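You operate a simulated robot arm through the tools that you are given. There is no shell and no other tool. Be economical: measure what you need, move in short steps, check, and stop when the job is done.

You are at the controls of a simulated robot arm. One attempt, no reset.

TASK
Roll a middle band right round the element on the marker turntable.
Fine: height knob first, arm on, wheel once round, arm off; element on the bench after.

Only the result counts: the job must be done as asked and must still hold three seconds after the hand-in. Knocking over, shifting, dropping, spilling or breaking anything else fails it.

THE ROBOT
A 7-joint arm with a two-finger parallel gripper, fixed in place. Base frame: the origin is at the foot of the arm, x ahead of it, y to its left, z up. Units: cm, rad, N and s.
With the tool pointing down near the work surface it reaches from about 24 to 68 cm from the base axis. Its first joint turns from -1.152 to 1.152 rad. Payload 2.4 kg.
The tool frame sits at the grasp point between the pads (the TCP): z along the fingers, y along the line on which they close. The tips reach 3 cm beyond it. Largest opening 9.4 cm; finger width 2.8, thickness 1; the body of the gripper, 5 by 9.6 cm, starts 5.5 cm behind the TCP.
Orientation is that of the tool frame in the base frame, as a unit quaternion [x, y, z, w]. With the fingers straight down and closing along the base's y, the tool's x points along the base's -x, its y along +y and its z along -z.

THE INTERFACE
- The arm moves only by the tool servo_tool. Its argument "rows" is a list of rows, each a list of 7 numbers: the turn, a rotation vector about the tool's x, y, z in units of 45 degrees (1.0 is 45 degrees), then the shift along the tool's x, y, z in units of 150 mm (1.0 is 150 mm), then the finger opening in cm, from 0 to 9.4. In form: [[wx, wy, wz, dx, dy, dz, hand], ...]. A call has 1 to 20 rows; each row is the pose to reach, as a shift and turn from the pose commanded when the call began, along the tool's axes at that moment. A call with a number of a shift or a turn outside -1 to 1 is refused whole. Each row takes 0.2 s and may step no farther than 5 cm and 0.15 rad from the row before; otherwise, or with a gripper value out of range, the whole call is refused. Where a pose cannot be reached the arm comes as near as it can. A force on the tool above 40 N (or 10 N above the force at the start of the call, whichever is more), or a blocked arm, ends the call early, and 0.2 s more pass. Each finger travels about 15.3 cm/s and halts on what it meets, pressing with about 28 N; the grip force reading is that of the motor and also rises with nothing between the fingers. The clock runs only during rows and for 0.2 s after the last one: add rows that repeat a pose to give the fingers time. It gives the time, the measured TCP pose, the force on the tool (base axes), the opening and the grip force at its end, in the units of the frame above (readings bear some noise).
- Cameras (640 x 400 px; columns grow to the right, rows downward): "scene" is fixed at [2.96, 45.97, 146.54]; the picture's right is [-0.85, -0.53, 0.00], its down [-0.18, 0.29, -0.94] and it looks along [0.50, -0.80, -0.34] (base axes); focal length 338 px, centre (320, 200). "wrist" rides on the gripper at [7.6, 1.4, -10.2] in the tool frame; the picture's right is [-0.18, 0.98, 0.00], its down [-0.75, -0.14, -0.64] and it looks along [-0.63, -0.12, 0.77] (tool axes); focal length 243 px, centre (320, 200). There is no depth. A picture from a camera that has moved, and an enlarged one, comes with that camera's place and axes in the base frame and with its lens.
- grab_frame(camera): a new picture of that camera. No time passes.
- inspect(camera, box): a new picture of the part [left, top, right, bottom] of that camera's present view, enlarged. No time passes.
- finish_job(): hands the job in; it is judged then, once.

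Go step by step. Nothing tells you positions but the pictures and the camera data: compare them with the known pose of the tool, close in by small moves and look again before you grip or let go. The budget is 120 turns and 68 pictures, counting those below and the enlarged ones. Unless the task says otherwise, let go and move clear before handing in, and close with one line.

The tools are called after "Call:" by a JSON object that holds its "op" and its "data". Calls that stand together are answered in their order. servo_tool: Moves the arm, as the interface text tells. Its arguments: {"type":"object","properties":{"rows":{"type":"array","items":{"type":"array","items":{"type":"number"}}}},"required":["rows"]} The other tools are called the same way: grab_frame (camera) takes a picture; inspect (camera, box) takes an enlarged picture of a part of a camera's view; finish_job () hands the job in.

At the start:

```text
time: 0.0
eef_pos: [32.94, -2.16, 128.66]
tool_rot: [0.0, 1.0, 0.0, 0.0]
ft_force: [0.0, 0.2, 0.5]
grip_width: 9.42
grasp_force: 0.1
```

scene: 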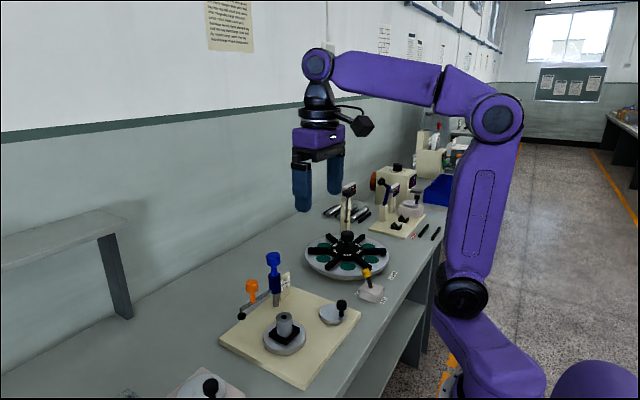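
wrist: 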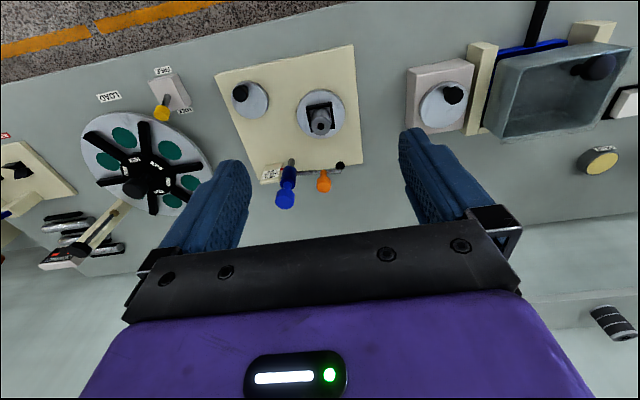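

I see a marker turntable on a cream board: a small round table holding an element, a knob, and two markers (blue and orange) on arms. I'll zoom in before moving.

Call:
{"op": "inspect", "data": {"camera": "wrist", "box": [200, 30, 380, 220]}}

Call:
{"op": "inspect", "data": {"camera": "scene", "box": [210, 240, 390, 390]}}

Call:
{"op": "inspect", "data": {"camera": "wrist", "box": [380, 0, 640, 200]}}

```text
2.11 times, centred on (290, 125) of wrist
camera zoom: at [25.44, -0.71, 138.89], right [0.18, 0.98, 0.0], down [0.75, -0.14, 0.64], along [0.63, -0.12, -0.77], focal length 511 px, centre (383, 358)
```

zoom: 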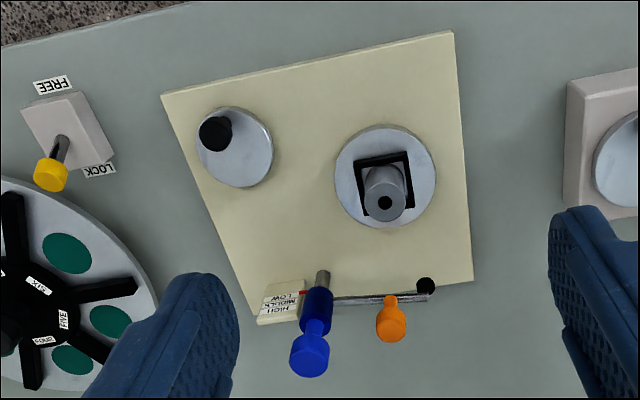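

```text
2.67 times, centred on (300, 315) of scene
camera zoom: at [2.96, 45.97, 146.54], right [-0.85, -0.53, 0.0], down [-0.18, 0.29, -0.94], along [0.5, -0.8, -0.34], focal length 901 px, centre (373, -107)
```

zoom: 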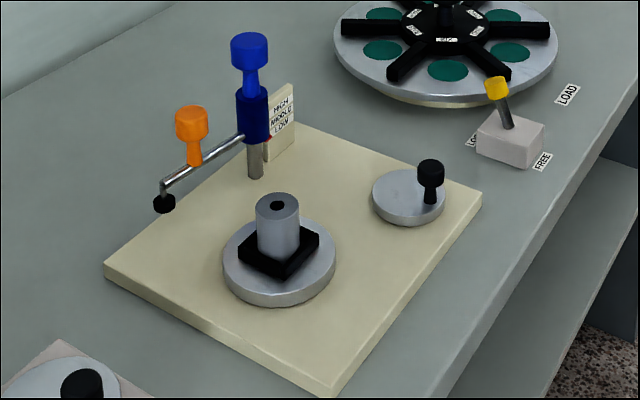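

```text
2.00 times, centred on (510, 100) of wrist
camera zoom: at [25.44, -0.71, 138.89], right [0.18, 0.98, 0.0], down [0.75, -0.14, 0.64], along [0.63, -0.12, -0.77], focal length 485 px, centre (-60, 400)
```

zoom: 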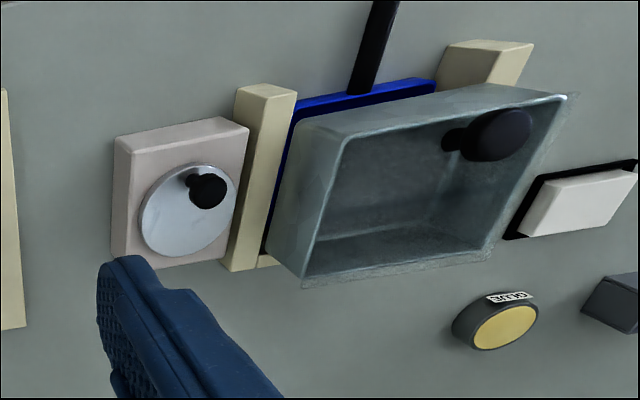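

Next I'll look more closely at the height scale and pointer, from both cameras.

Call:
{"op": "inspect", "data": {"camera": "scene", "box": [235, 245, 305, 315]}}

Call:
{"op": "inspect", "data": {"camera": "wrist", "box": [255, 150, 350, 215]}}

```text
5.71 times, centred on (270, 280) of scene
camera zoom: at [2.96, 45.97, 146.54], right [-0.85, -0.53, 0.0], down [-0.18, 0.29, -0.94], along [0.5, -0.8, -0.34], focal length 1930 px, centre (606, -257)
```

zoom: 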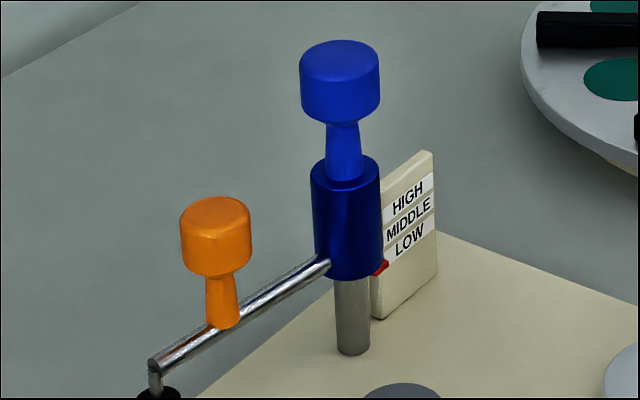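

```text
6.15 times, centred on (302, 182) of wrist
camera zoom: at [25.44, -0.71, 138.89], right [0.18, 0.98, 0.0], down [0.75, -0.14, 0.64], along [0.63, -0.12, -0.77], focal length 1493 px, centre (428, 308)
```

zoom: 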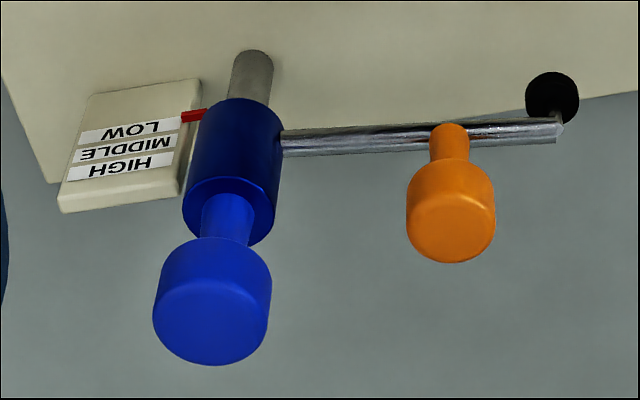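

Both views agree. The blue knob top is at about (53.9, -12.9, 103.9), the element top at about (44.1, -4.1, 94.4), the orange knob top at (55, -5.6, 99.5) and the wheel centre at (38.5, -17.5). The pointer is at LOW, so I'm moving toward the blue knob and will look again.

Call:
{"op": "servo_tool", "data": {"rows": [[0, 0, 0, -0.16, -0.143, 0.182, 7], [0, 0, 0, -0.32, -0.286, 0.364, 7], [0, 0, 0, -0.48, -0.43, 0.546, 7], [0, 0, 0, -0.64, -0.573, 0.729, 7], [0, 0, 0, -0.804, -0.716, 0.911, 7], [0, 0, 0, -0.804, -0.716, 0.911, 7]]}}

Call:
{"op": "grab_frame", "data": {"camera": "wrist"}}

```text
time: 1.4
eef_pos: [44.99, -13.08, 115.01]
tool_rot: [-0.001, 1.0, -0.001, -0.001]
ft_force: [-0.2, 0.4, -0.3]
grip_width: 7.02
grasp_force: 0.0
```

```text
60 pictures are left
camera wrist: at [37.38, -11.66, 125.26], right [0.18, 0.98, 0.0], down [0.75, -0.14, 0.64], along [0.63, -0.12, -0.77], focal length 243 px, centre (320, 200)
```

wrist: 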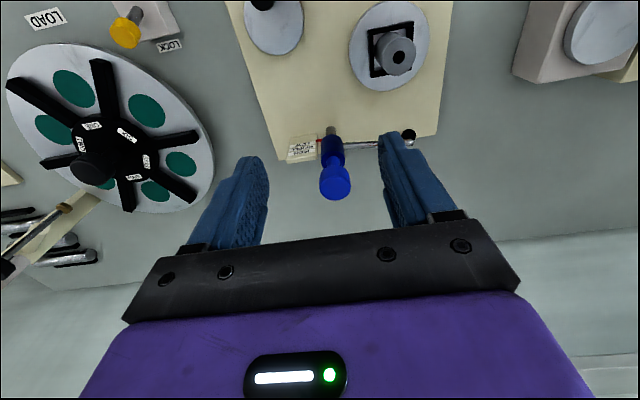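

The view confirms the knob's position. I'm moving over it and down around its head.

Call:
{"op": "servo_tool", "data": {"rows": [[0, 0, 0, -0.3, 0.003, 0, 7], [0, 0, 0, -0.58, 0.006, 0, 7], [0, 0, 0, -0.58, 0.006, 0.2, 7], [0, 0, 0, -0.58, 0.006, 0.4, 7], [0, 0, 0, -0.58, 0.006, 0.55, 7], [0, 0, 0, -0.58, 0.006, 0.55, 7]]}}

Call:
{"op": "inspect", "data": {"camera": "scene", "box": [215, 215, 335, 315]}}

Call:
{"op": "grab_frame", "data": {"camera": "wrist"}}

```text
time: 2.8
eef_pos: [53.55, -12.79, 106.61]
tool_rot: [0.001, 1.0, 0.001, 0.0]
ft_force: [0.3, 1.0, -0.5]
grip_width: 6.98
grasp_force: 0.1
```

```text
4.00 times, centred on (275, 265) of scene
camera zoom: at [2.96, 45.97, 146.54], right [-0.85, -0.53, 0.0], down [-0.18, 0.29, -0.94], along [0.5, -0.8, -0.34], focal length 1351 px, centre (500, -60)
```

zoom: 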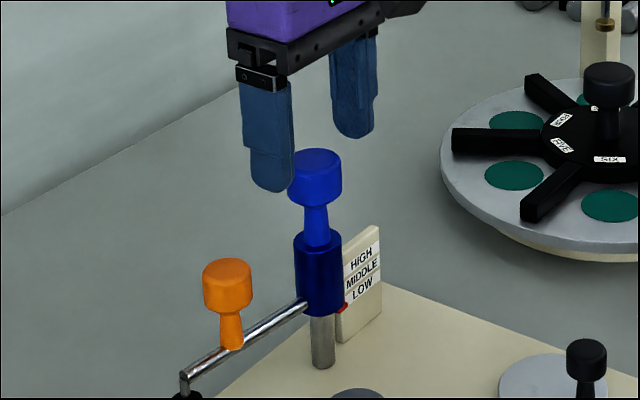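

```text
58 pictures are left
camera wrist: at [46.06, -11.39, 116.94], right [0.18, 0.98, 0.0], down [0.75, -0.14, 0.64], along [0.63, -0.12, -0.77], focal length 243 px, centre (320, 200)
```

wrist: 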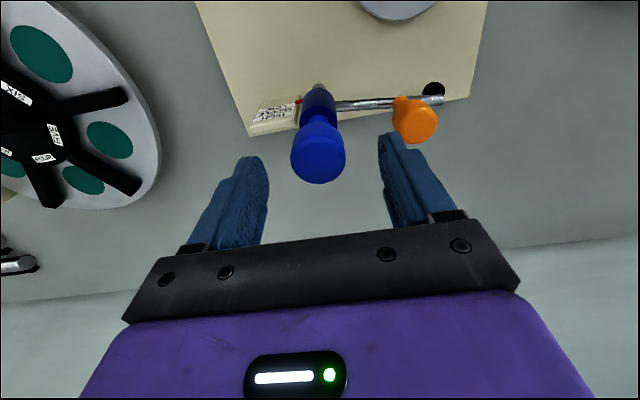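

The knob is centred between the fingers, so I'm going down and closing on it.

Call:
{"op": "servo_tool", "data": {"rows": [[0, 0, 0, -0.026, -0.012, 0.1, 6.5], [0, 0, 0, -0.026, -0.012, 0.22, 6.5], [0, 0, 0, -0.026, -0.012, 0.22, 5], [0, 0, 0, -0.026, -0.012, 0.22, 4], [0, 0, 0, -0.026, -0.012, 0.22, 3], [0, 0, 0, -0.026, -0.012, 0.22, 2.5], [0, 0, 0, -0.026, -0.012, 0.22, 2.5]]}}

Call:
{"op": "inspect", "data": {"camera": "scene", "box": [235, 245, 305, 315]}}

```text
time: 4.4
eef_pos: [54.25, -12.96, 103.3]
tool_rot: [0.0, 1.0, -0.001, 0.001]
ft_force: [0.4, -12.3, -0.6]
grip_width: 3.58
grasp_force: 44.6
```

```text
5.71 times, centred on (270, 280) of scene
camera zoom: at [2.96, 45.93, 146.55], right [-0.85, -0.53, 0.0], down [-0.18, 0.29, -0.94], along [0.5, -0.8, -0.34], focal length 1930 px, centre (606, -257)
```

zoom: 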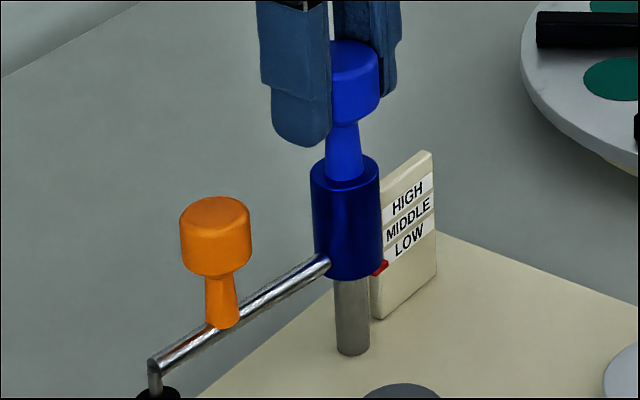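

I have a grip on the blue knob. I'll relieve the sideways force a little and lift about 1 cm toward MIDDLE.

Call:
{"op": "servo_tool", "data": {"rows": [[0, 0, 0, 0, -0.012, 0, 2.5], [0, 0, 0, 0, -0.012, -0.02, 2.5], [0, 0, 0, 0, -0.012, -0.04, 2.5], [0, 0, 0, 0, -0.012, -0.065, 2.5], [0, 0, 0, 0, -0.012, -0.065, 2.5]]}}

Call:
{"op": "inspect", "data": {"camera": "scene", "box": [235, 245, 305, 315]}}

```text
time: 5.6
eef_pos: [54.36, -13.04, 104.52]
tool_rot: [0.0, 1.0, 0.0, 0.001]
ft_force: [4.2, -2.3, 2.0]
grip_width: 3.58
grasp_force: 45.1
```

```text
5.71 times, centred on (270, 280) of scene
camera zoom: at [2.96, 45.96, 146.54], right [-0.85, -0.53, 0.0], down [-0.18, 0.29, -0.94], along [0.5, -0.8, -0.34], focal length 1930 px, centre (606, -257)
```

zoom: 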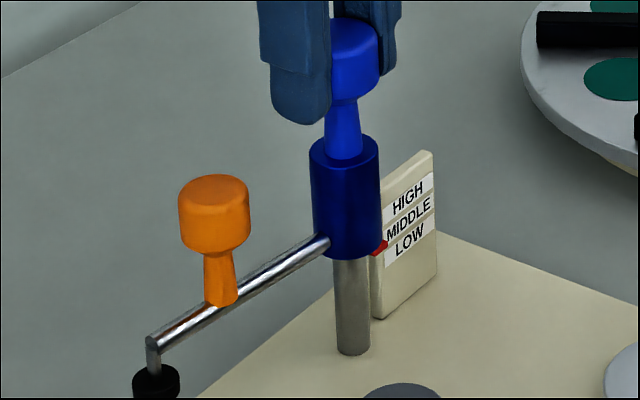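

The pointer went up by about one mark. I'll check it at a higher zoom.

Call:
{"op": "inspect", "data": {"camera": "scene", "box": [270, 268, 294, 304]}}

Call:
{"op": "grab_frame", "data": {"camera": "wrist"}}

```text
11.11 times, centred on (282, 286) of scene
camera zoom: at [2.96, 45.96, 146.54], right [-0.85, -0.53, 0.0], down [-0.18, 0.29, -0.94], along [0.5, -0.8, -0.34], focal length 3754 px, centre (742, -756)
```

zoom: 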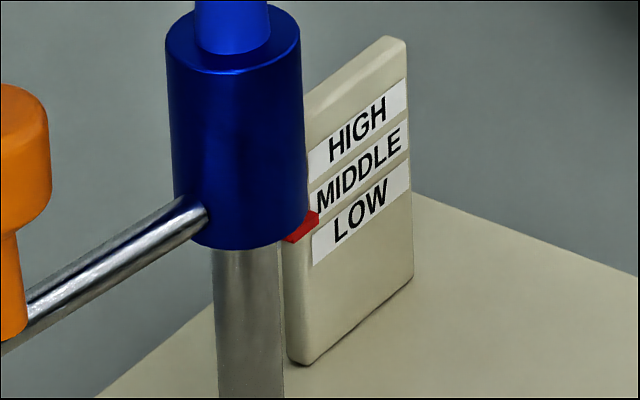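

```text
54 pictures are left
camera wrist: at [46.7, -11.61, 114.68], right [0.18, 0.98, 0.0], down [0.75, -0.14, 0.64], along [0.63, -0.12, -0.77], focal length 243 px, centre (320, 200)
```

wrist: 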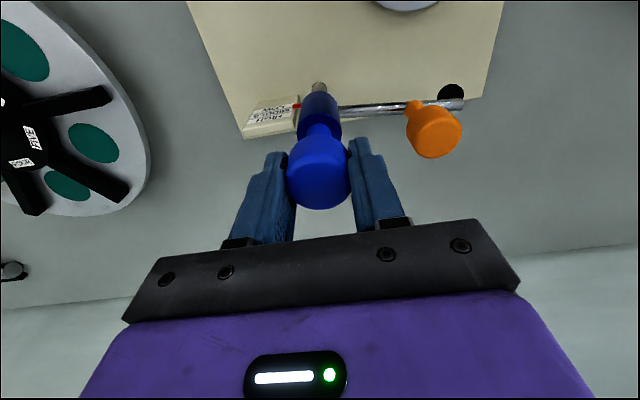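

Call:
{"op": "inspect", "data": {"camera": "wrist", "box": [235, 80, 325, 145]}}

```text
6.15 times, centred on (280, 112) of wrist
camera zoom: at [46.7, -11.61, 114.68], right [0.18, 0.98, 0.0], down [0.75, -0.14, 0.64], along [0.63, -0.12, -0.77], focal length 1493 px, centre (566, 738)
```

zoom: 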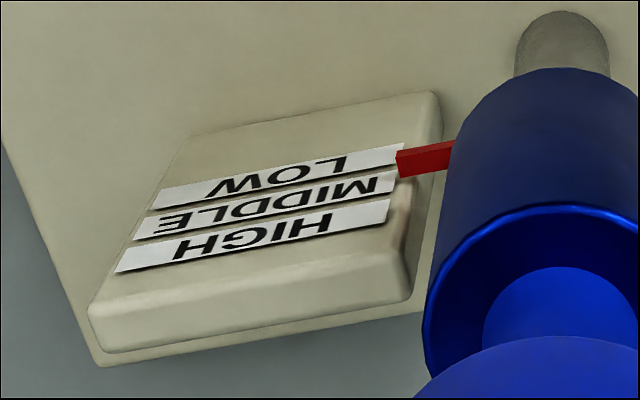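

Allowing for parallax, the pointer is a hair under MIDDLE. I'll nudge it up 1 mm, let go, and see whether it holds.

Call:
{"op": "servo_tool", "data": {"rows": [[0, 0, 0, 0, 0, -0.007, 2.5], [0, 0, 0, 0, 0, -0.007, 2.5], [0, 0, 0, 0, 0, -0.007, 4.5], [0, 0, 0, 0, 0, -0.007, 6], [0, 0, 0, 0, 0, -0.15, 6], [0, 0, 0, 0, 0, -0.4, 6], [0, 0, 0, 0, 0, -0.4, 6]]}}

Call:
{"op": "inspect", "data": {"camera": "scene", "box": [270, 268, 294, 304]}}

Call:
{"op": "grab_frame", "data": {"camera": "wrist"}}

```text
time: 7.2
eef_pos: [53.92, -13.12, 110.51]
tool_rot: [0.0, 1.0, 0.0, 0.0]
ft_force: [-0.3, 0.9, -0.9]
grip_width: 5.96
grasp_force: 0.1
```

```text
11.11 times, centred on (282, 286) of scene
camera zoom: at [2.96, 45.97, 146.54], right [-0.85, -0.53, 0.0], down [-0.18, 0.29, -0.94], along [0.5, -0.8, -0.34], focal length 3754 px, centre (742, -756)
```

zoom: 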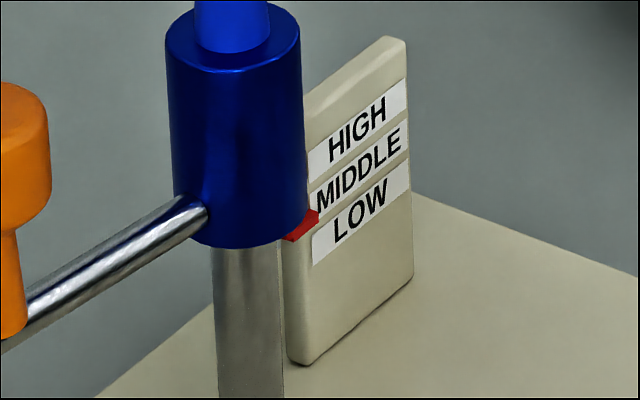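

```text
51 pictures are left
camera wrist: at [46.45, -11.73, 120.69], right [0.18, 0.98, 0.0], down [0.75, -0.14, 0.64], along [0.63, -0.12, -0.77], focal length 243 px, centre (320, 200)
```

wrist: 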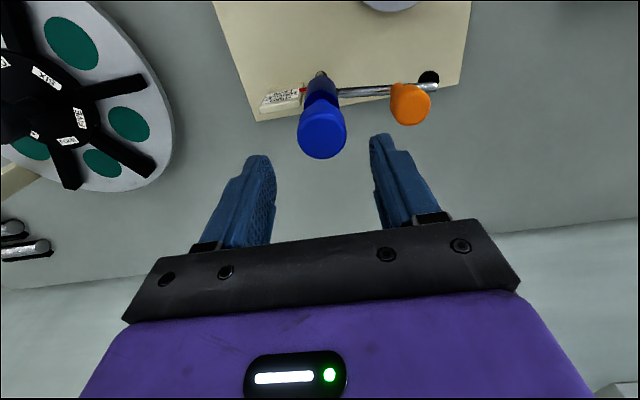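

The height holds at MIDDLE. Next I'm moving to the orange arm knob, at about (54.8, -5.7, 100.6).

Call:
{"op": "servo_tool", "data": {"rows": [[0, 0, 0, -0.03, 0.25, 0, 6], [0, 0, 0, -0.055, 0.493, 0, 6], [0, 0, 0, -0.055, 0.493, 0.2, 6], [0, 0, 0, -0.055, 0.493, 0.4, 6], [0, 0, 0, -0.055, 0.493, 0.4, 6]]}}

Call:
{"op": "grab_frame", "data": {"camera": "wrist"}}

Call:
{"op": "inspect", "data": {"camera": "scene", "box": [210, 215, 350, 375]}}

```text
time: 8.4
eef_pos: [54.97, -5.73, 104.33]
tool_rot: [0.0, 1.0, 0.0, -0.001]
ft_force: [-0.4, 0.1, 0.6]
grip_width: 5.99
grasp_force: 0.0
```

```text
50 pictures are left
camera wrist: at [47.37, -4.21, 114.55], right [0.18, 0.98, 0.0], down [0.75, -0.14, 0.64], along [0.63, -0.12, -0.77], focal length 243 px, centre (320, 200)
```

wrist: 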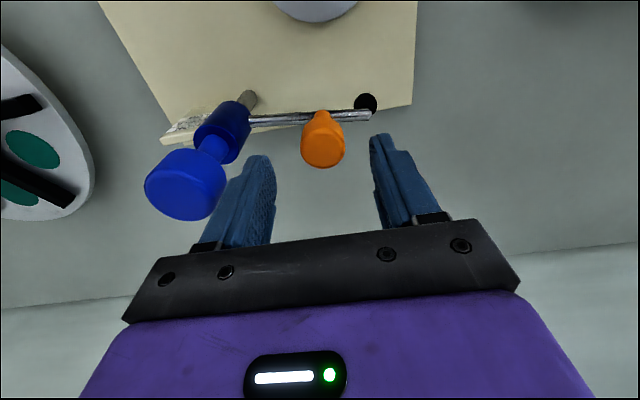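

```text
2.50 times, centred on (280, 295) of scene
camera zoom: at [2.96, 45.97, 146.54], right [-0.85, -0.53, 0.0], down [-0.18, 0.29, -0.94], along [0.5, -0.8, -0.34], focal length 845 px, centre (420, -38)
```

zoom: 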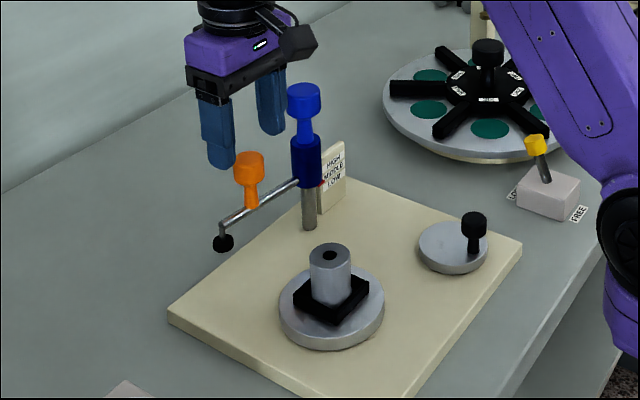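

Lined up over the orange knob, I'm descending and gripping it.

Call:
{"op": "servo_tool", "data": {"rows": [[0, 0, 0, 0.005, 0.015, 0.14, 6], [0, 0, 0, 0.005, 0.015, 0.28, 6], [0, 0, 0, 0.005, 0.015, 0.28, 5], [0, 0, 0, 0.005, 0.015, 0.28, 4], [0, 0, 0, 0.005, 0.015, 0.28, 3], [0, 0, 0, 0.005, 0.015, 0.28, 2.2], [0, 0, 0, 0.005, 0.015, 0.28, 2.2]]}}

Call:
{"op": "grab_frame", "data": {"camera": "wrist"}}

```text
time: 10.0
eef_pos: [54.76, -5.37, 100.2]
tool_rot: [-0.001, 1.0, 0.001, 0.0]
ft_force: [0.7, 8.8, -1.6]
grip_width: 2.84
grasp_force: 44.7
```

```text
48 pictures are left
camera wrist: at [47.25, -4.05, 110.45], right [0.18, 0.98, 0.0], down [0.75, -0.14, 0.64], along [0.63, -0.12, -0.77], focal length 243 px, centre (320, 200)
```

wrist: 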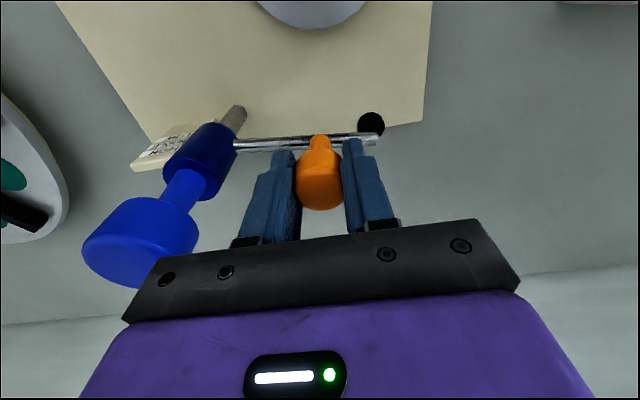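

I have hold of the orange knob. I'm swinging the arm 40° about the post toward the element, turning the tool along with it.

Call:
{"op": "servo_tool", "data": {"rows": [[0, 0, 0, 0, 0.003, 0, 2.2], [0, 0, -0.1778, 0.0716, 0.0064, 0, 2.2], [0, 0, -0.3556, 0.1429, -0.0002, 0, 2.2], [0, 0, -0.5333, 0.2126, -0.0167, 0, 2.2], [0, 0, -0.7111, 0.2794, -0.0427, 0, 2.2], [0, 0, -0.8889, 0.3419, -0.0777, 0, 2.2], [0, 0, -0.8889, 0.3419, -0.0777, 0, 2.2]]}}

Call:
{"op": "inspect", "data": {"camera": "scene", "box": [210, 245, 350, 375]}}

Call:
{"op": "grab_frame", "data": {"camera": "wrist"}}

```text
time: 11.6
eef_pos: [49.83, -6.66, 100.27]
tool_rot: [-0.343, 0.939, 0.001, -0.001]
ft_force: [-5.3, 8.1, -5.6]
grip_width: 2.85
grasp_force: 44.7
```

```text
3.08 times, centred on (280, 310) of scene
camera zoom: at [2.95, 45.99, 146.53], right [-0.85, -0.53, 0.0], down [-0.18, 0.29, -0.94], along [0.5, -0.8, -0.34], focal length 1040 px, centre (443, -138)
```

zoom: 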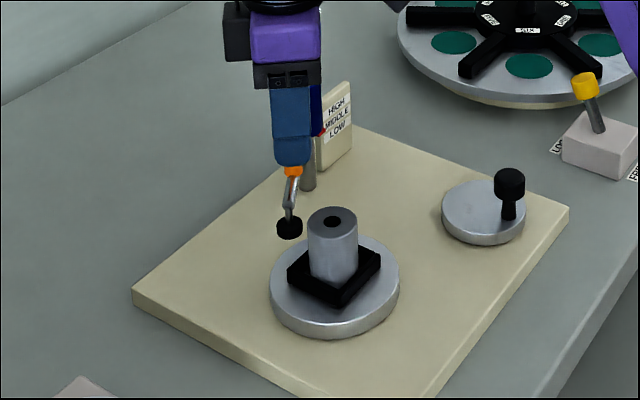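

```text
46 pictures are left
camera wrist: at [43.1, -10.51, 110.54], right [-0.49, 0.87, 0.0], down [0.67, 0.38, 0.64], along [0.56, 0.32, -0.77], focal length 243 px, centre (320, 200)
```

wrist: 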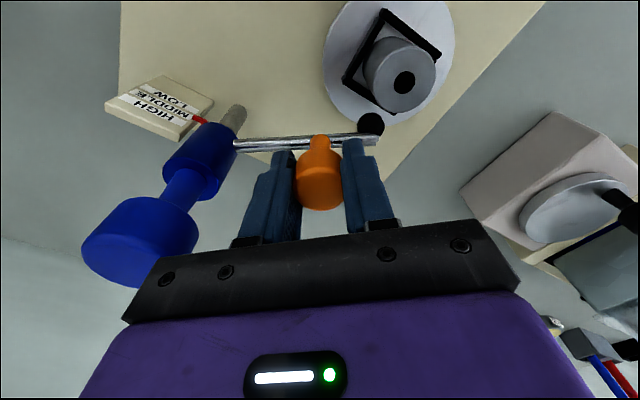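

The swing tracks well and the marker is close to the element. I'm creeping on in small angles and watching the force.

Call:
{"op": "servo_tool", "data": {"rows": [[0, 0, -0.0444, 0.0179, 0.0015, 0, 2.2], [0, 0, -0.0889, 0.0357, 0.0029, 0, 2.2], [0, 0, -0.1333, 0.0537, 0.0032, 0, 2.2], [0, 0, -0.1333, 0.0537, 0.0032, 0, 2.2]]}}

Call:
{"op": "grab_frame", "data": {"camera": "wrist"}}

Call:
{"op": "inspect", "data": {"camera": "scene", "box": [250, 280, 330, 350]}}

```text
time: 12.6
eef_pos: [49.26, -7.04, 100.31]
tool_rot: [-0.39, 0.921, 0.0, 0.0]
ft_force: [0.8, 1.2, -4.0]
grip_width: 2.86
grasp_force: 44.9
```

```text
45 pictures are left
camera wrist: at [42.84, -11.67, 110.55], right [-0.58, 0.81, 0.0], down [0.62, 0.44, 0.64], along [0.52, 0.37, -0.77], focal length 243 px, centre (320, 200)
```

wrist: 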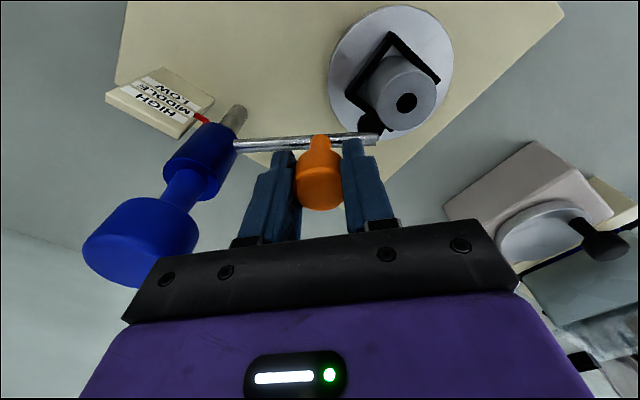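

```text
5.71 times, centred on (290, 315) of scene
camera zoom: at [2.97, 45.97, 146.54], right [-0.85, -0.53, 0.0], down [-0.18, 0.29, -0.94], along [0.5, -0.8, -0.34], focal length 1930 px, centre (491, -457)
```

zoom: 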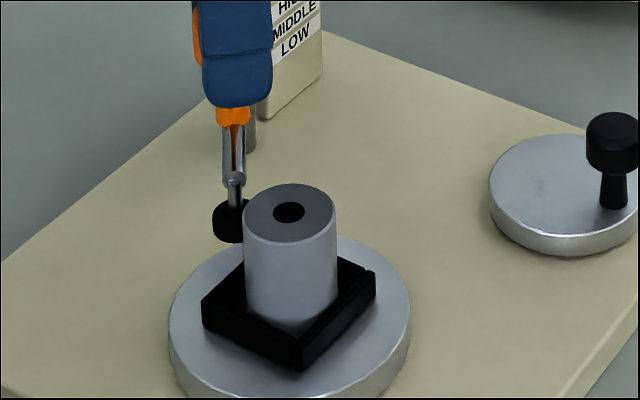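

The roller is almost touching. I'm continuing a few more degrees.

Call:
{"op": "servo_tool", "data": {"rows": [[0, 0, -0.0222, 0.009, 0.0008, 0, 2.2], [0, 0, -0.0444, 0.0179, 0.0015, 0, 2.2], [0, 0, -0.0667, 0.0268, 0.0022, 0, 2.2], [0, 0, -0.0889, 0.0357, 0.0029, 0, 2.2], [0, 0, -0.0889, 0.0357, 0.0029, 0, 2.2]]}}

Call:
{"op": "inspect", "data": {"camera": "wrist", "box": [300, 0, 480, 150]}}

Call:
{"op": "inspect", "data": {"camera": "scene", "box": [250, 280, 330, 350]}}

```text
time: 13.8
eef_pos: [48.97, -7.35, 100.25]
tool_rot: [-0.424, 0.905, -0.001, 0.004]
ft_force: [18.6, 15.2, -3.7]
grip_width: 2.83
grasp_force: 44.6
```

```text
2.67 times, centred on (390, 75) of wrist
camera zoom: at [42.95, -12.3, 110.52], right [-0.64, 0.77, 0.0], down [0.59, 0.49, 0.65], along [0.5, 0.41, -0.76], focal length 647 px, centre (133, 533)
```

zoom: 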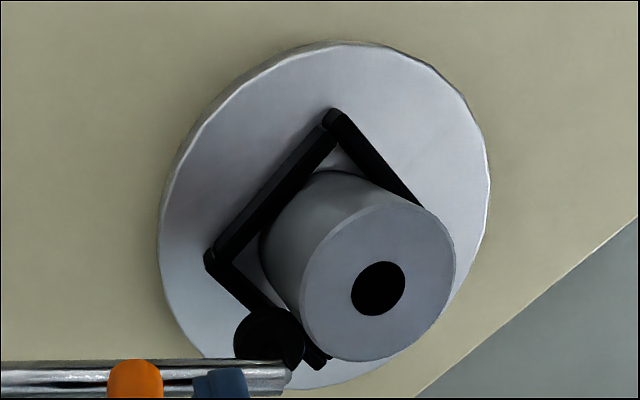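

```text
5.71 times, centred on (290, 315) of scene
camera zoom: at [3.01, 46.01, 146.52], right [-0.85, -0.53, 0.0], down [-0.18, 0.29, -0.94], along [0.5, -0.8, -0.34], focal length 1930 px, centre (491, -457)
```

zoom: 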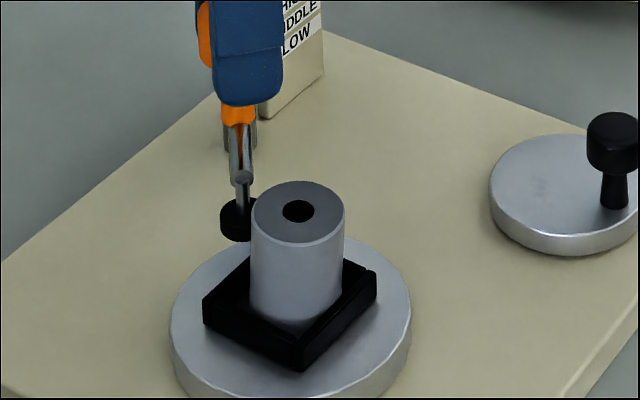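

The roller is pressed on the element at about 24 N. I'll ease off slightly, let go and rise to see whether the arm stays on.

Call:
{"op": "servo_tool", "data": {"rows": [[0, 0, 0.0222, -0.009, -0.0008, 0, 2.2], [0, 0, 0.0222, -0.009, -0.0008, 0, 3.5], [0, 0, 0.0222, -0.009, -0.0008, 0, 5], [0, 0, 0.0222, -0.009, -0.0008, 0, 5.5], [0, 0, 0.0222, -0.009, -0.0008, -0.2, 5.5], [0, 0, 0.0222, -0.009, -0.0008, -0.5, 5.5], [0, 0, 0.0222, -0.009, -0.0008, -0.5, 5.5]]}}

Call:
{"op": "inspect", "data": {"camera": "scene", "box": [230, 250, 350, 350]}}

Call:
{"op": "grab_frame", "data": {"camera": "wrist"}}

```text
time: 15.4
eef_pos: [48.94, -7.62, 107.66]
tool_rot: [-0.415, 0.91, 0.0, 0.0]
ft_force: [0.2, -0.8, -0.2]
grip_width: 5.51
grasp_force: 0.0
```

```text
4.00 times, centred on (290, 300) of scene
camera zoom: at [2.96, 45.97, 146.54], right [-0.85, -0.53, 0.0], down [-0.18, 0.29, -0.94], along [0.5, -0.8, -0.34], focal length 1351 px, centre (440, -200)
```

zoom: 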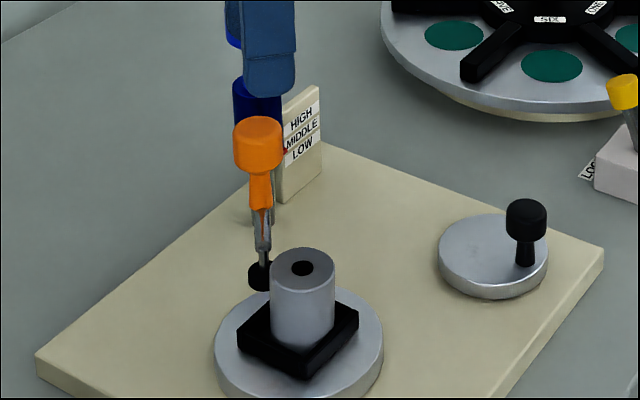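

```text
40 pictures are left
camera wrist: at [42.9, -12.4, 117.9], right [-0.62, 0.78, 0.0], down [0.6, 0.48, 0.64], along [0.5, 0.4, -0.77], focal length 243 px, centre (320, 200)
```

wrist: 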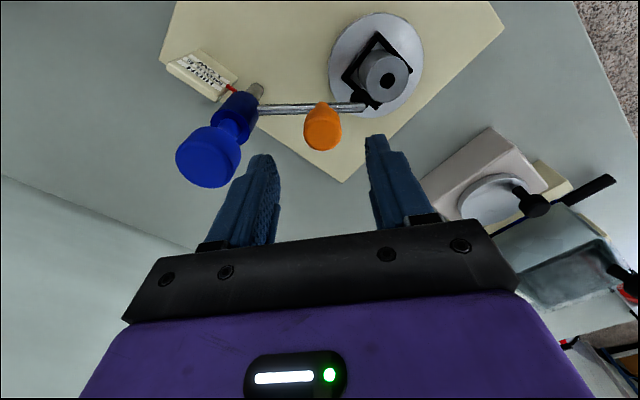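

The arm stays on at MIDDLE. Next is the crank wheel: I'm rising, turning the tool back and moving near it for a view.

Call:
{"op": "servo_tool", "data": {"rows": [[0, 0, 0, 0, 0, -0.2, 5.5], [0, 0, 0.16, 0.2, 0.08, -0.2, 5.5], [0, 0, 0.33, 0.4, 0.155, -0.2, 5.5], [0, 0, 0.5, 0.6, 0.23, -0.2, 5.5], [0, 0, 0.67, 0.8, 0.31, -0.2, 5.5], [0, 0, 0.84, 0.985, 0.381, -0.2, 5.5], [0, 0, 1.0, 0.985, 0.381, -0.2, 5.5], [0, 0, 1.0, 0.985, 0.381, -0.2, 5.5]]}}

Call:
{"op": "grab_frame", "data": {"camera": "wrist"}}

Call:
{"op": "inspect", "data": {"camera": "scene", "box": [310, 280, 370, 340]}}

```text
time: 17.2
eef_pos: [34.8, -14.86, 110.52]
tool_rot: [-0.035, 0.999, 0.0, 0.0]
ft_force: [0.8, -0.3, -0.3]
grip_width: 5.5
grasp_force: 0.1
```

```text
39 pictures are left
camera wrist: at [27.13, -13.92, 120.78], right [0.12, 0.99, 0.0], down [0.76, -0.09, 0.64], along [0.64, -0.08, -0.77], focal length 243 px, centre (320, 200)
```

wrist: 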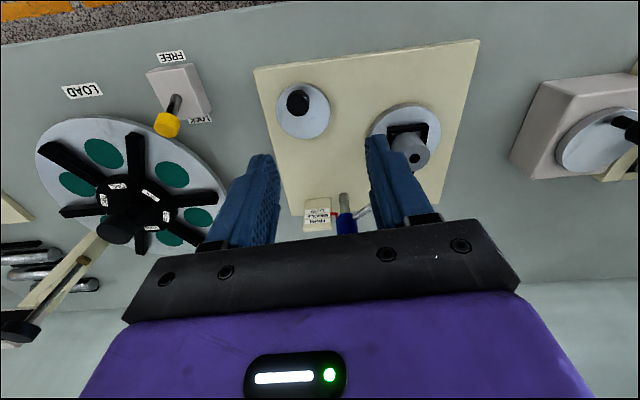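

```text
6.67 times, centred on (340, 310) of scene
camera zoom: at [2.96, 45.97, 146.54], right [-0.85, -0.53, 0.0], down [-0.18, 0.29, -0.94], along [0.5, -0.8, -0.34], focal length 2252 px, centre (187, -533)
```

zoom: 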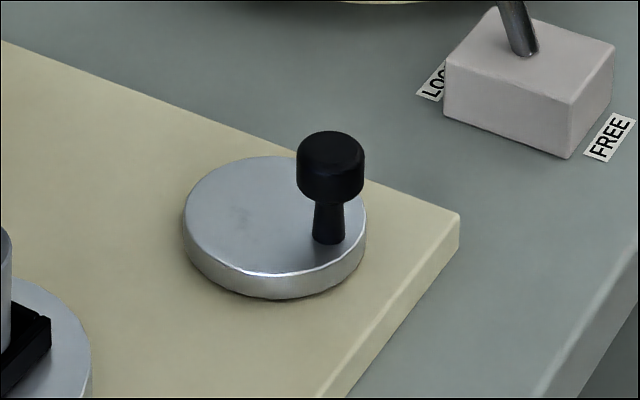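

The wheel centre is about (38.7, -17.7) and its knob about (36.3, -17.8, top 92.5). I'm moving above the knob for a closer look.

Call:
{"op": "servo_tool", "data": {"rows": [[0, 0, 0.04, -0.045, -0.1, 0.2, 5], [0, 0, 0.089, -0.087, -0.2, 0.45, 5], [0, 0, 0.089, -0.087, -0.2, 0.7, 5], [0, 0, 0.089, -0.087, -0.2, 0.82, 5], [0, 0, 0.089, -0.087, -0.2, 0.82, 5]]}}

Call:
{"op": "grab_frame", "data": {"camera": "wrist"}}

Call:
{"op": "inspect", "data": {"camera": "scene", "box": [300, 260, 380, 340]}}

```text
time: 18.4
eef_pos: [36.22, -17.9, 98.41]
tool_rot: [0.0, 1.0, 0.0, 0.0]
ft_force: [-0.4, -0.4, -0.6]
grip_width: 5.03
grasp_force: 0.0
```

```text
37 pictures are left
camera wrist: at [28.64, -16.46, 108.59], right [0.18, 0.98, 0.0], down [0.75, -0.14, 0.64], along [0.63, -0.12, -0.77], focal length 243 px, centre (320, 200)
```

wrist: 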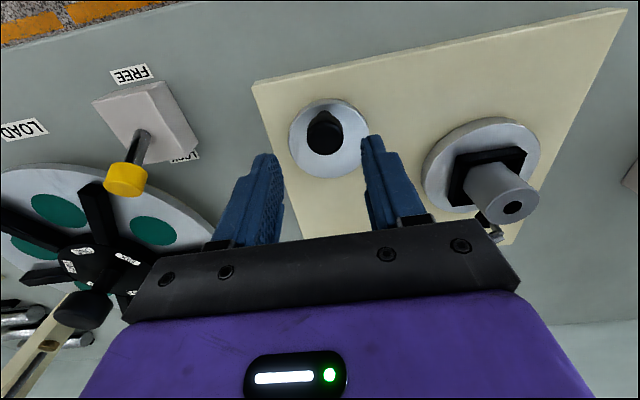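

```text
5.00 times, centred on (340, 300) of scene
camera zoom: at [2.96, 45.97, 146.54], right [-0.85, -0.53, 0.0], down [-0.18, 0.29, -0.94], along [0.5, -0.8, -0.34], focal length 1689 px, centre (220, -300)
```

zoom: 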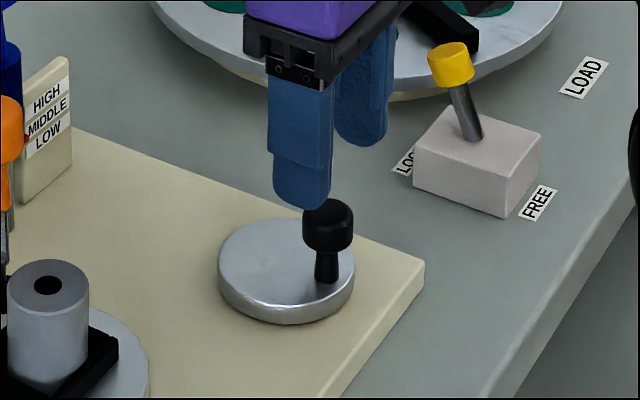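

The knob is at (36.2, -17.6) and the wheel centre about (38.35, -17.45), radius about 2.2. I'm going down and closing along the tangent to check the fit.

Call:
{"op": "servo_tool", "data": {"rows": [[0, 0, 0, 0, 0.02, 0.2, 5], [0, 0, 0, 0, 0.02, 0.38, 5], [0, 0, 0, 0, 0.02, 0.38, 4], [0, 0, 0, 0, 0.02, 0.38, 3], [0, 0, 0, 0, 0.02, 0.38, 2], [0, 0, 0, 0, 0.02, 0.38, 2]]}}

Call:
{"op": "grab_frame", "data": {"camera": "wrist"}}

Call:
{"op": "inspect", "data": {"camera": "scene", "box": [260, 260, 380, 350]}}

```text
time: 19.8
eef_pos: [36.1, -17.39, 92.63]
tool_rot: [0.001, 1.0, 0.0, 0.0]
ft_force: [-3.9, -0.7, -8.7]
grip_width: 2.59
grasp_force: 45.4
```

```text
35 pictures are left
camera wrist: at [28.55, -15.95, 102.93], right [0.18, 0.98, 0.0], down [0.75, -0.14, 0.64], along [0.63, -0.12, -0.77], focal length 243 px, centre (320, 200)
```

wrist: 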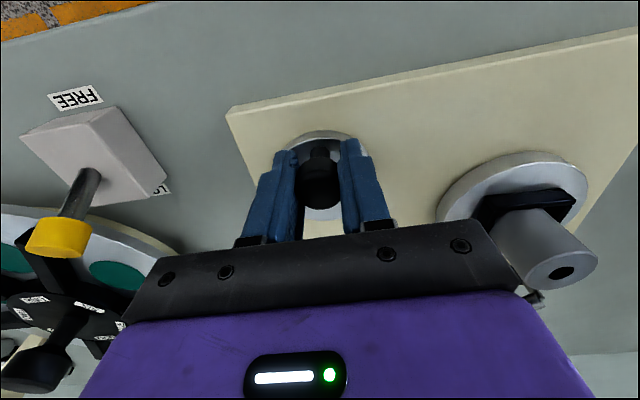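

```text
4.44 times, centred on (320, 305) of scene
camera zoom: at [2.95, 45.96, 146.54], right [-0.85, -0.53, 0.0], down [-0.18, 0.29, -0.94], along [0.5, -0.8, -0.34], focal length 1502 px, centre (320, -267)
```

zoom: 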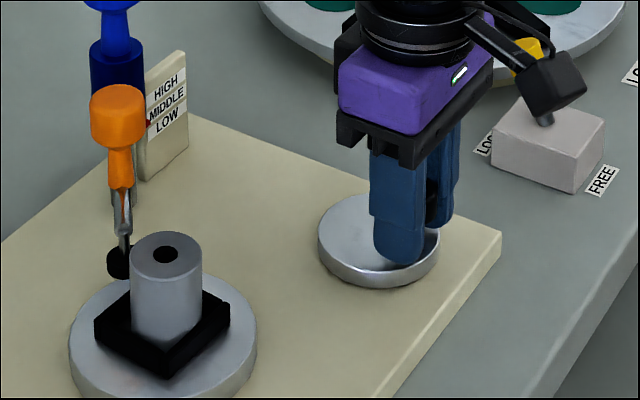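

The knob fits with 2.59 cm between the fingers. I'll loosen to a close cage at 2.8 cm and turn counter-clockwise, rotating the tool with the wheel, starting with 22.5°.

Call:
{"op": "servo_tool", "data": {"rows": [[0, 0, 0, 0, 0, -0.008, 2.8], [0, 0, -0.1667, -0.0013, -0.0192, -0.008, 2.8], [0, 0, -0.3333, -0.005, -0.038, -0.008, 2.8], [0, 0, -0.5, -0.0112, -0.0561, -0.008, 2.8], [0, 0, -0.5, -0.0112, -0.0561, -0.008, 2.8]]}}

Call:
{"op": "grab_frame", "data": {"camera": "wrist"}}

Call:
{"op": "inspect", "data": {"camera": "scene", "box": [260, 260, 380, 350]}}

```text
time: 21.0
eef_pos: [36.28, -18.18, 92.71]
tool_rot: [-0.197, 0.98, 0.002, -0.002]
ft_force: [-2.1, 19.9, -3.3]
grip_width: 3.9
grasp_force: 9.8
```

```text
33 pictures are left
camera wrist: at [28.88, -19.78, 103.11], right [-0.21, 0.98, 0.0], down [0.75, 0.16, 0.64], along [0.62, 0.14, -0.77], focal length 243 px, centre (320, 200)
```

wrist: 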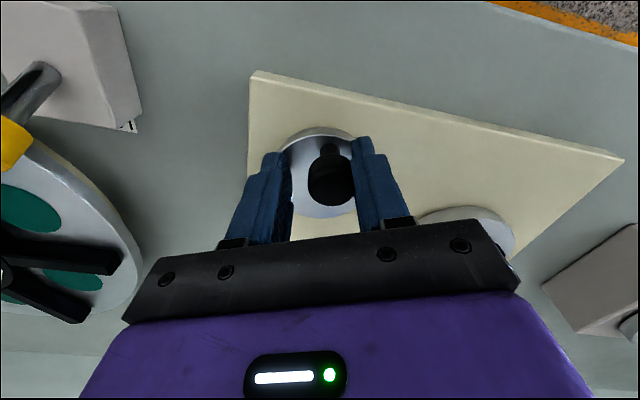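

```text
4.44 times, centred on (320, 305) of scene
camera zoom: at [2.95, 46.02, 146.52], right [-0.85, -0.53, 0.0], down [-0.18, 0.29, -0.94], along [0.5, -0.8, -0.34], focal length 1502 px, centre (320, -267)
```

zoom: 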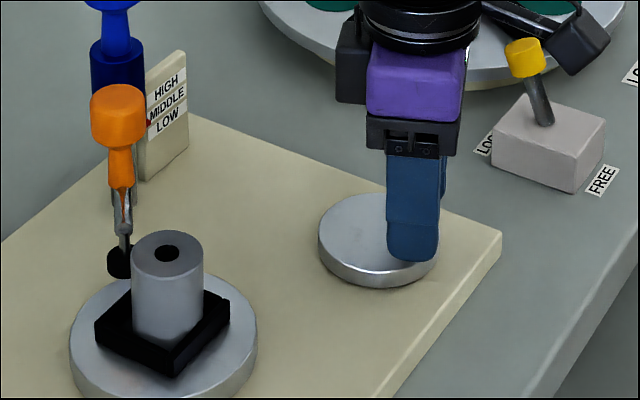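

The wheel didn't follow: with a loose cage the finger just got pushed open. I'll grip firmly where I am and see if it turns.

Call:
{"op": "servo_tool", "data": {"rows": [[0, 0, 0, 0, 0, 0, 2], [0, 0, 0, 0, 0, 0, 2], [0, 0, 0, 0, 0, 0, 2]]}}

Call:
{"op": "grab_frame", "data": {"camera": "wrist"}}

Call:
{"op": "inspect", "data": {"camera": "scene", "box": [260, 260, 380, 350]}}

```text
time: 21.8
eef_pos: [36.24, -18.04, 92.83]
tool_rot: [-0.196, 0.981, 0.003, -0.002]
ft_force: [-3.0, 32.2, -3.8]
grip_width: 3.78
grasp_force: 15.9
```

```text
31 pictures are left
camera wrist: at [28.84, -19.73, 103.12], right [-0.21, 0.98, 0.0], down [0.75, 0.16, 0.64], along [0.62, 0.14, -0.77], focal length 243 px, centre (320, 200)
```

wrist: 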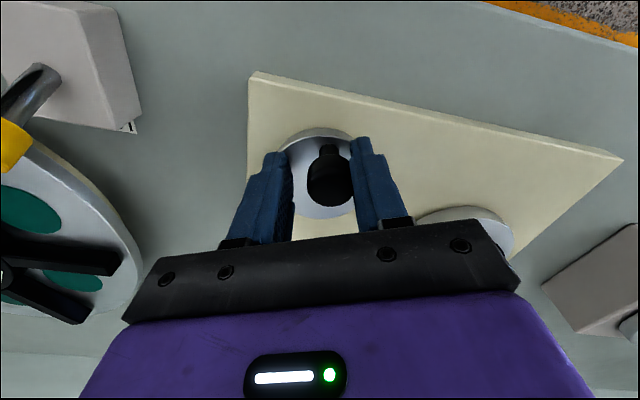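

```text
4.44 times, centred on (320, 305) of scene
camera zoom: at [2.95, 46.05, 146.51], right [-0.85, -0.53, 0.0], down [-0.18, 0.29, -0.94], along [0.5, -0.8, -0.34], focal length 1502 px, centre (320, -267)
```

zoom: 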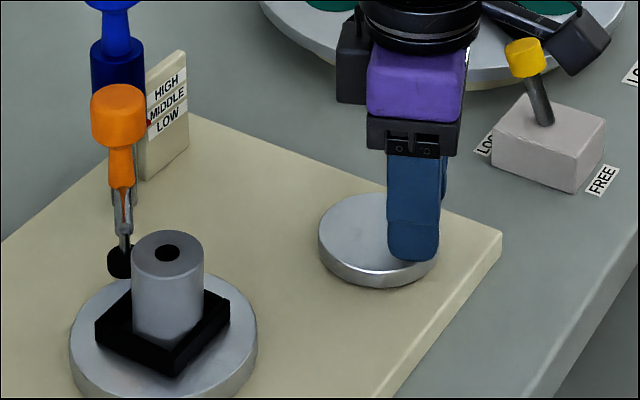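

The wheel holds even at 32 N this way. I'll go back to neutral, grip firmly and try the other direction gently.

Call:
{"op": "servo_tool", "data": {"rows": [[0, 0, 0.1667, 0.001, 0.02, 0, 3.5], [0, 0, 0.3333, 0.004, 0.039, 0, 3], [0, 0, 0.5, 0.0103, 0.0576, 0, 2], [0, 0, 0.5, 0.0103, 0.0576, 0, 2], [0, 0, 0.6667, 0.0103, 0.0768, 0, 2], [0, 0, 0.8333, 0.005, 0.095, 0, 2], [0, 0, 0.8333, 0.005, 0.095, 0, 2]]}}

Call:
{"op": "inspect", "data": {"camera": "scene", "box": [260, 260, 380, 350]}}

```text
time: 23.4
eef_pos: [35.92, -17.1, 92.84]
tool_rot: [0.131, 0.991, 0.0, 0.001]
ft_force: [4.7, 3.9, -9.6]
grip_width: 2.57
grasp_force: 45.3
```

```text
4.44 times, centred on (320, 305) of scene
camera zoom: at [2.98, 45.97, 146.54], right [-0.85, -0.53, 0.0], down [-0.18, 0.29, -0.94], along [0.5, -0.8, -0.34], focal length 1502 px, centre (320, -267)
```

zoom: 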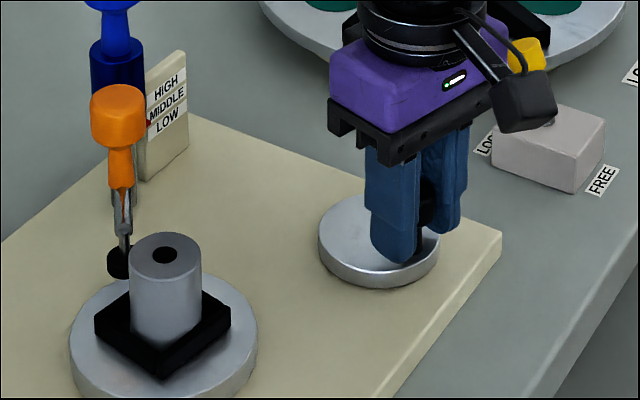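

The wheel moves more freely clockwise. I'm continuing 30° clockwise with a firm grip.

Call:
{"op": "servo_tool", "data": {"rows": [[0, 0, 0.1667, -0.0013, 0.0192, 0, 2], [0, 0, 0.3333, -0.005, 0.038, 0, 2], [0, 0, 0.5, -0.0112, 0.0561, 0, 2], [0, 0, 0.6667, -0.0197, 0.0733, 0, 2], [0, 0, 0.6667, -0.0197, 0.0733, 0, 2]]}}

Call:
{"op": "inspect", "data": {"camera": "scene", "box": [260, 260, 380, 350]}}

```text
time: 24.6
eef_pos: [36.23, -16.02, 92.75]
tool_rot: [0.384, 0.923, 0.0, -0.001]
ft_force: [-11.8, -2.1, 25.5]
grip_width: 2.5
grasp_force: 45.5
```

```text
4.44 times, centred on (320, 305) of scene
camera zoom: at [2.89, 45.98, 146.54], right [-0.85, -0.53, 0.0], down [-0.18, 0.29, -0.94], along [0.5, -0.8, -0.34], focal length 1502 px, centre (320, -267)
```

zoom: 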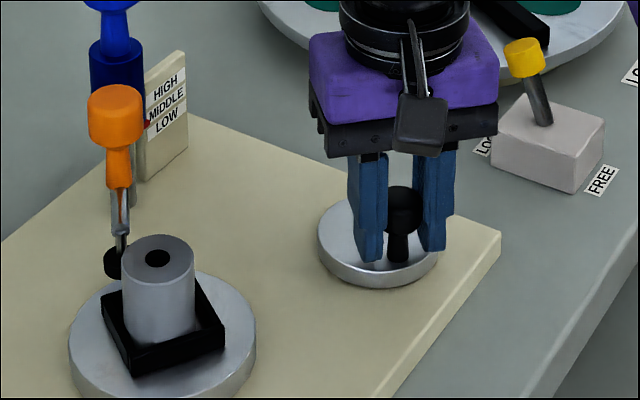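

The wheel and the holder are turning clockwise now. I'm lifting the tips a touch to reduce the vertical force and continuing toward θ≈100°.

Call:
{"op": "servo_tool", "data": {"rows": [[0, 0, 0.1, -0.0057, 0.017, -0.012, 2], [0, 0, 0.23, -0.0052, 0.04, -0.012, 2], [0, 0, 0.36, -0.008, 0.0627, -0.012, 2], [0, 0, 0.5, -0.0141, 0.0848, -0.012, 2], [0, 0, 0.64, -0.0226, 0.1055, -0.012, 2], [0, 0, 0.7778, -0.0349, 0.1253, -0.012, 2], [0, 0, 0.7778, -0.0349, 0.1253, -0.012, 2]]}}

Call:
{"op": "inspect", "data": {"camera": "scene", "box": [260, 260, 380, 350]}}

```text
time: 26.2
eef_pos: [37.91, -14.84, 93.0]
tool_rot: [0.643, 0.766, -0.001, -0.004]
ft_force: [-18.4, 9.6, -7.9]
grip_width: 2.55
grasp_force: 44.9
```

```text
4.44 times, centred on (320, 305) of scene
camera zoom: at [2.91, 45.99, 146.53], right [-0.85, -0.53, 0.0], down [-0.18, 0.29, -0.94], along [0.5, -0.8, -0.34], focal length 1502 px, centre (320, -267)
```

zoom: 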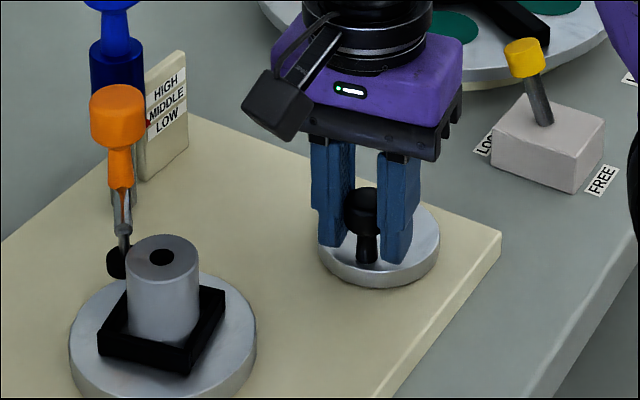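

The wheel and element turn together and the roller stays on. I'm continuing clockwise to θ≈52°.

Call:
{"op": "servo_tool", "data": {"rows": [[0, 0, 0.16, 0.0081, 0.0271, 0, 2], [0, 0, 0.33, 0.0033, 0.0507, 0, 2], [0, 0, 0.5, -0.0055, 0.0735, 0, 2], [0, 0, 0.67, -0.0167, 0.0945, 0, 2], [0, 0, 0.84, -0.031, 0.1143, 0, 2], [0, 0, 1.0, -0.0476, 0.1317, 0, 2], [0, 0, 1.0, -0.0476, 0.1317, 0, 2]]}}

Call:
{"op": "inspect", "data": {"camera": "scene", "box": [260, 260, 380, 350]}}

```text
time: 27.8
eef_pos: [40.34, -15.47, 93.05]
tool_rot: [0.888, 0.461, 0.002, 0.002]
ft_force: [-12.6, -12.2, 17.7]
grip_width: 2.55
grasp_force: 45.2
```

```text
4.44 times, centred on (320, 305) of scene
camera zoom: at [2.9, 45.94, 146.55], right [-0.85, -0.53, 0.0], down [-0.18, 0.29, -0.94], along [0.5, -0.8, -0.34], focal length 1502 px, centre (320, -267)
```

zoom: 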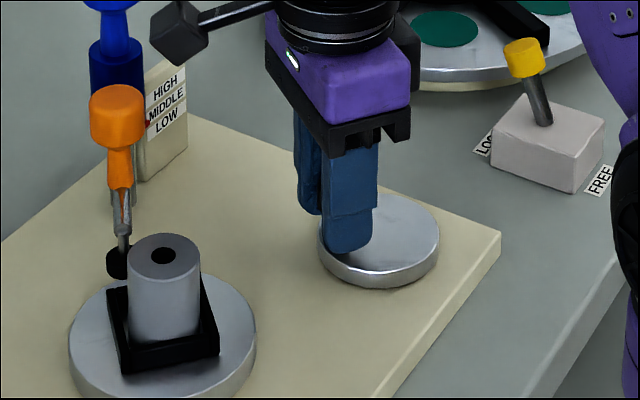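

The wrist still has room. I'm continuing clockwise to θ≈6°.

Call:
{"op": "servo_tool", "data": {"rows": [[0, 0, 0.16, -0.0028, 0.0239, -0.004, 2], [0, 0, 0.33, -0.0093, 0.0472, -0.004, 2], [0, 0, 0.5, -0.0186, 0.07, -0.004, 2], [0, 0, 0.67, -0.0312, 0.0902, -0.004, 2], [0, 0, 0.84, -0.0465, 0.1091, -0.004, 2], [0, 0, 1.0, -0.0593, 0.1221, -0.004, 2], [0, 0, 1.0, -0.0593, 0.1221, -0.004, 2]]}}

Call:
{"op": "inspect", "data": {"camera": "scene", "box": [260, 260, 380, 350]}}

```text
time: 29.4
eef_pos: [41.25, -17.25, 93.02]
tool_rot: [0.996, 0.086, 0.001, -0.001]
ft_force: [-4.0, -13.0, -29.9]
grip_width: 2.59
grasp_force: 45.0
```

```text
4.44 times, centred on (320, 305) of scene
camera zoom: at [2.98, 45.91, 146.56], right [-0.85, -0.53, 0.0], down [-0.18, 0.29, -0.94], along [0.5, -0.8, -0.34], focal length 1502 px, centre (320, -267)
```

zoom: 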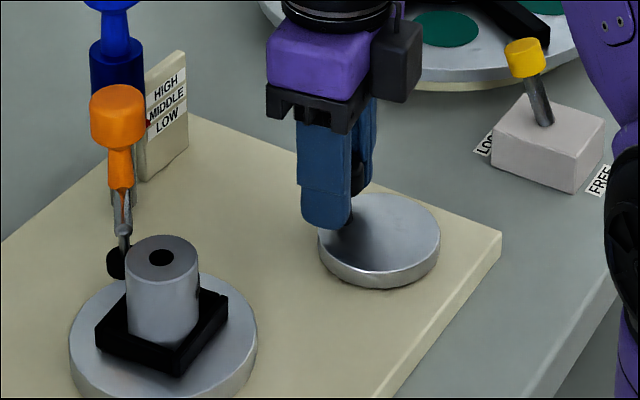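

We're half a turn in. I'll zoom on the element to see whether a band is forming.

Call:
{"op": "inspect", "data": {"camera": "scene", "box": [275, 300, 315, 350]}}

```text
8.00 times, centred on (295, 325) of scene
camera zoom: at [2.98, 45.91, 146.56], right [-0.85, -0.53, 0.0], down [-0.18, 0.29, -0.94], along [0.5, -0.8, -0.34], focal length 2703 px, centre (520, -800)
```

zoom: 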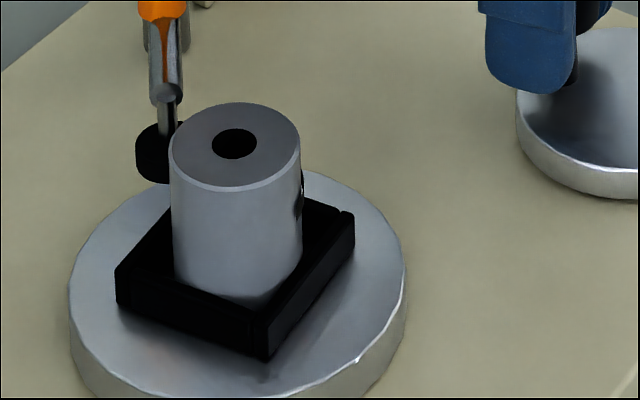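

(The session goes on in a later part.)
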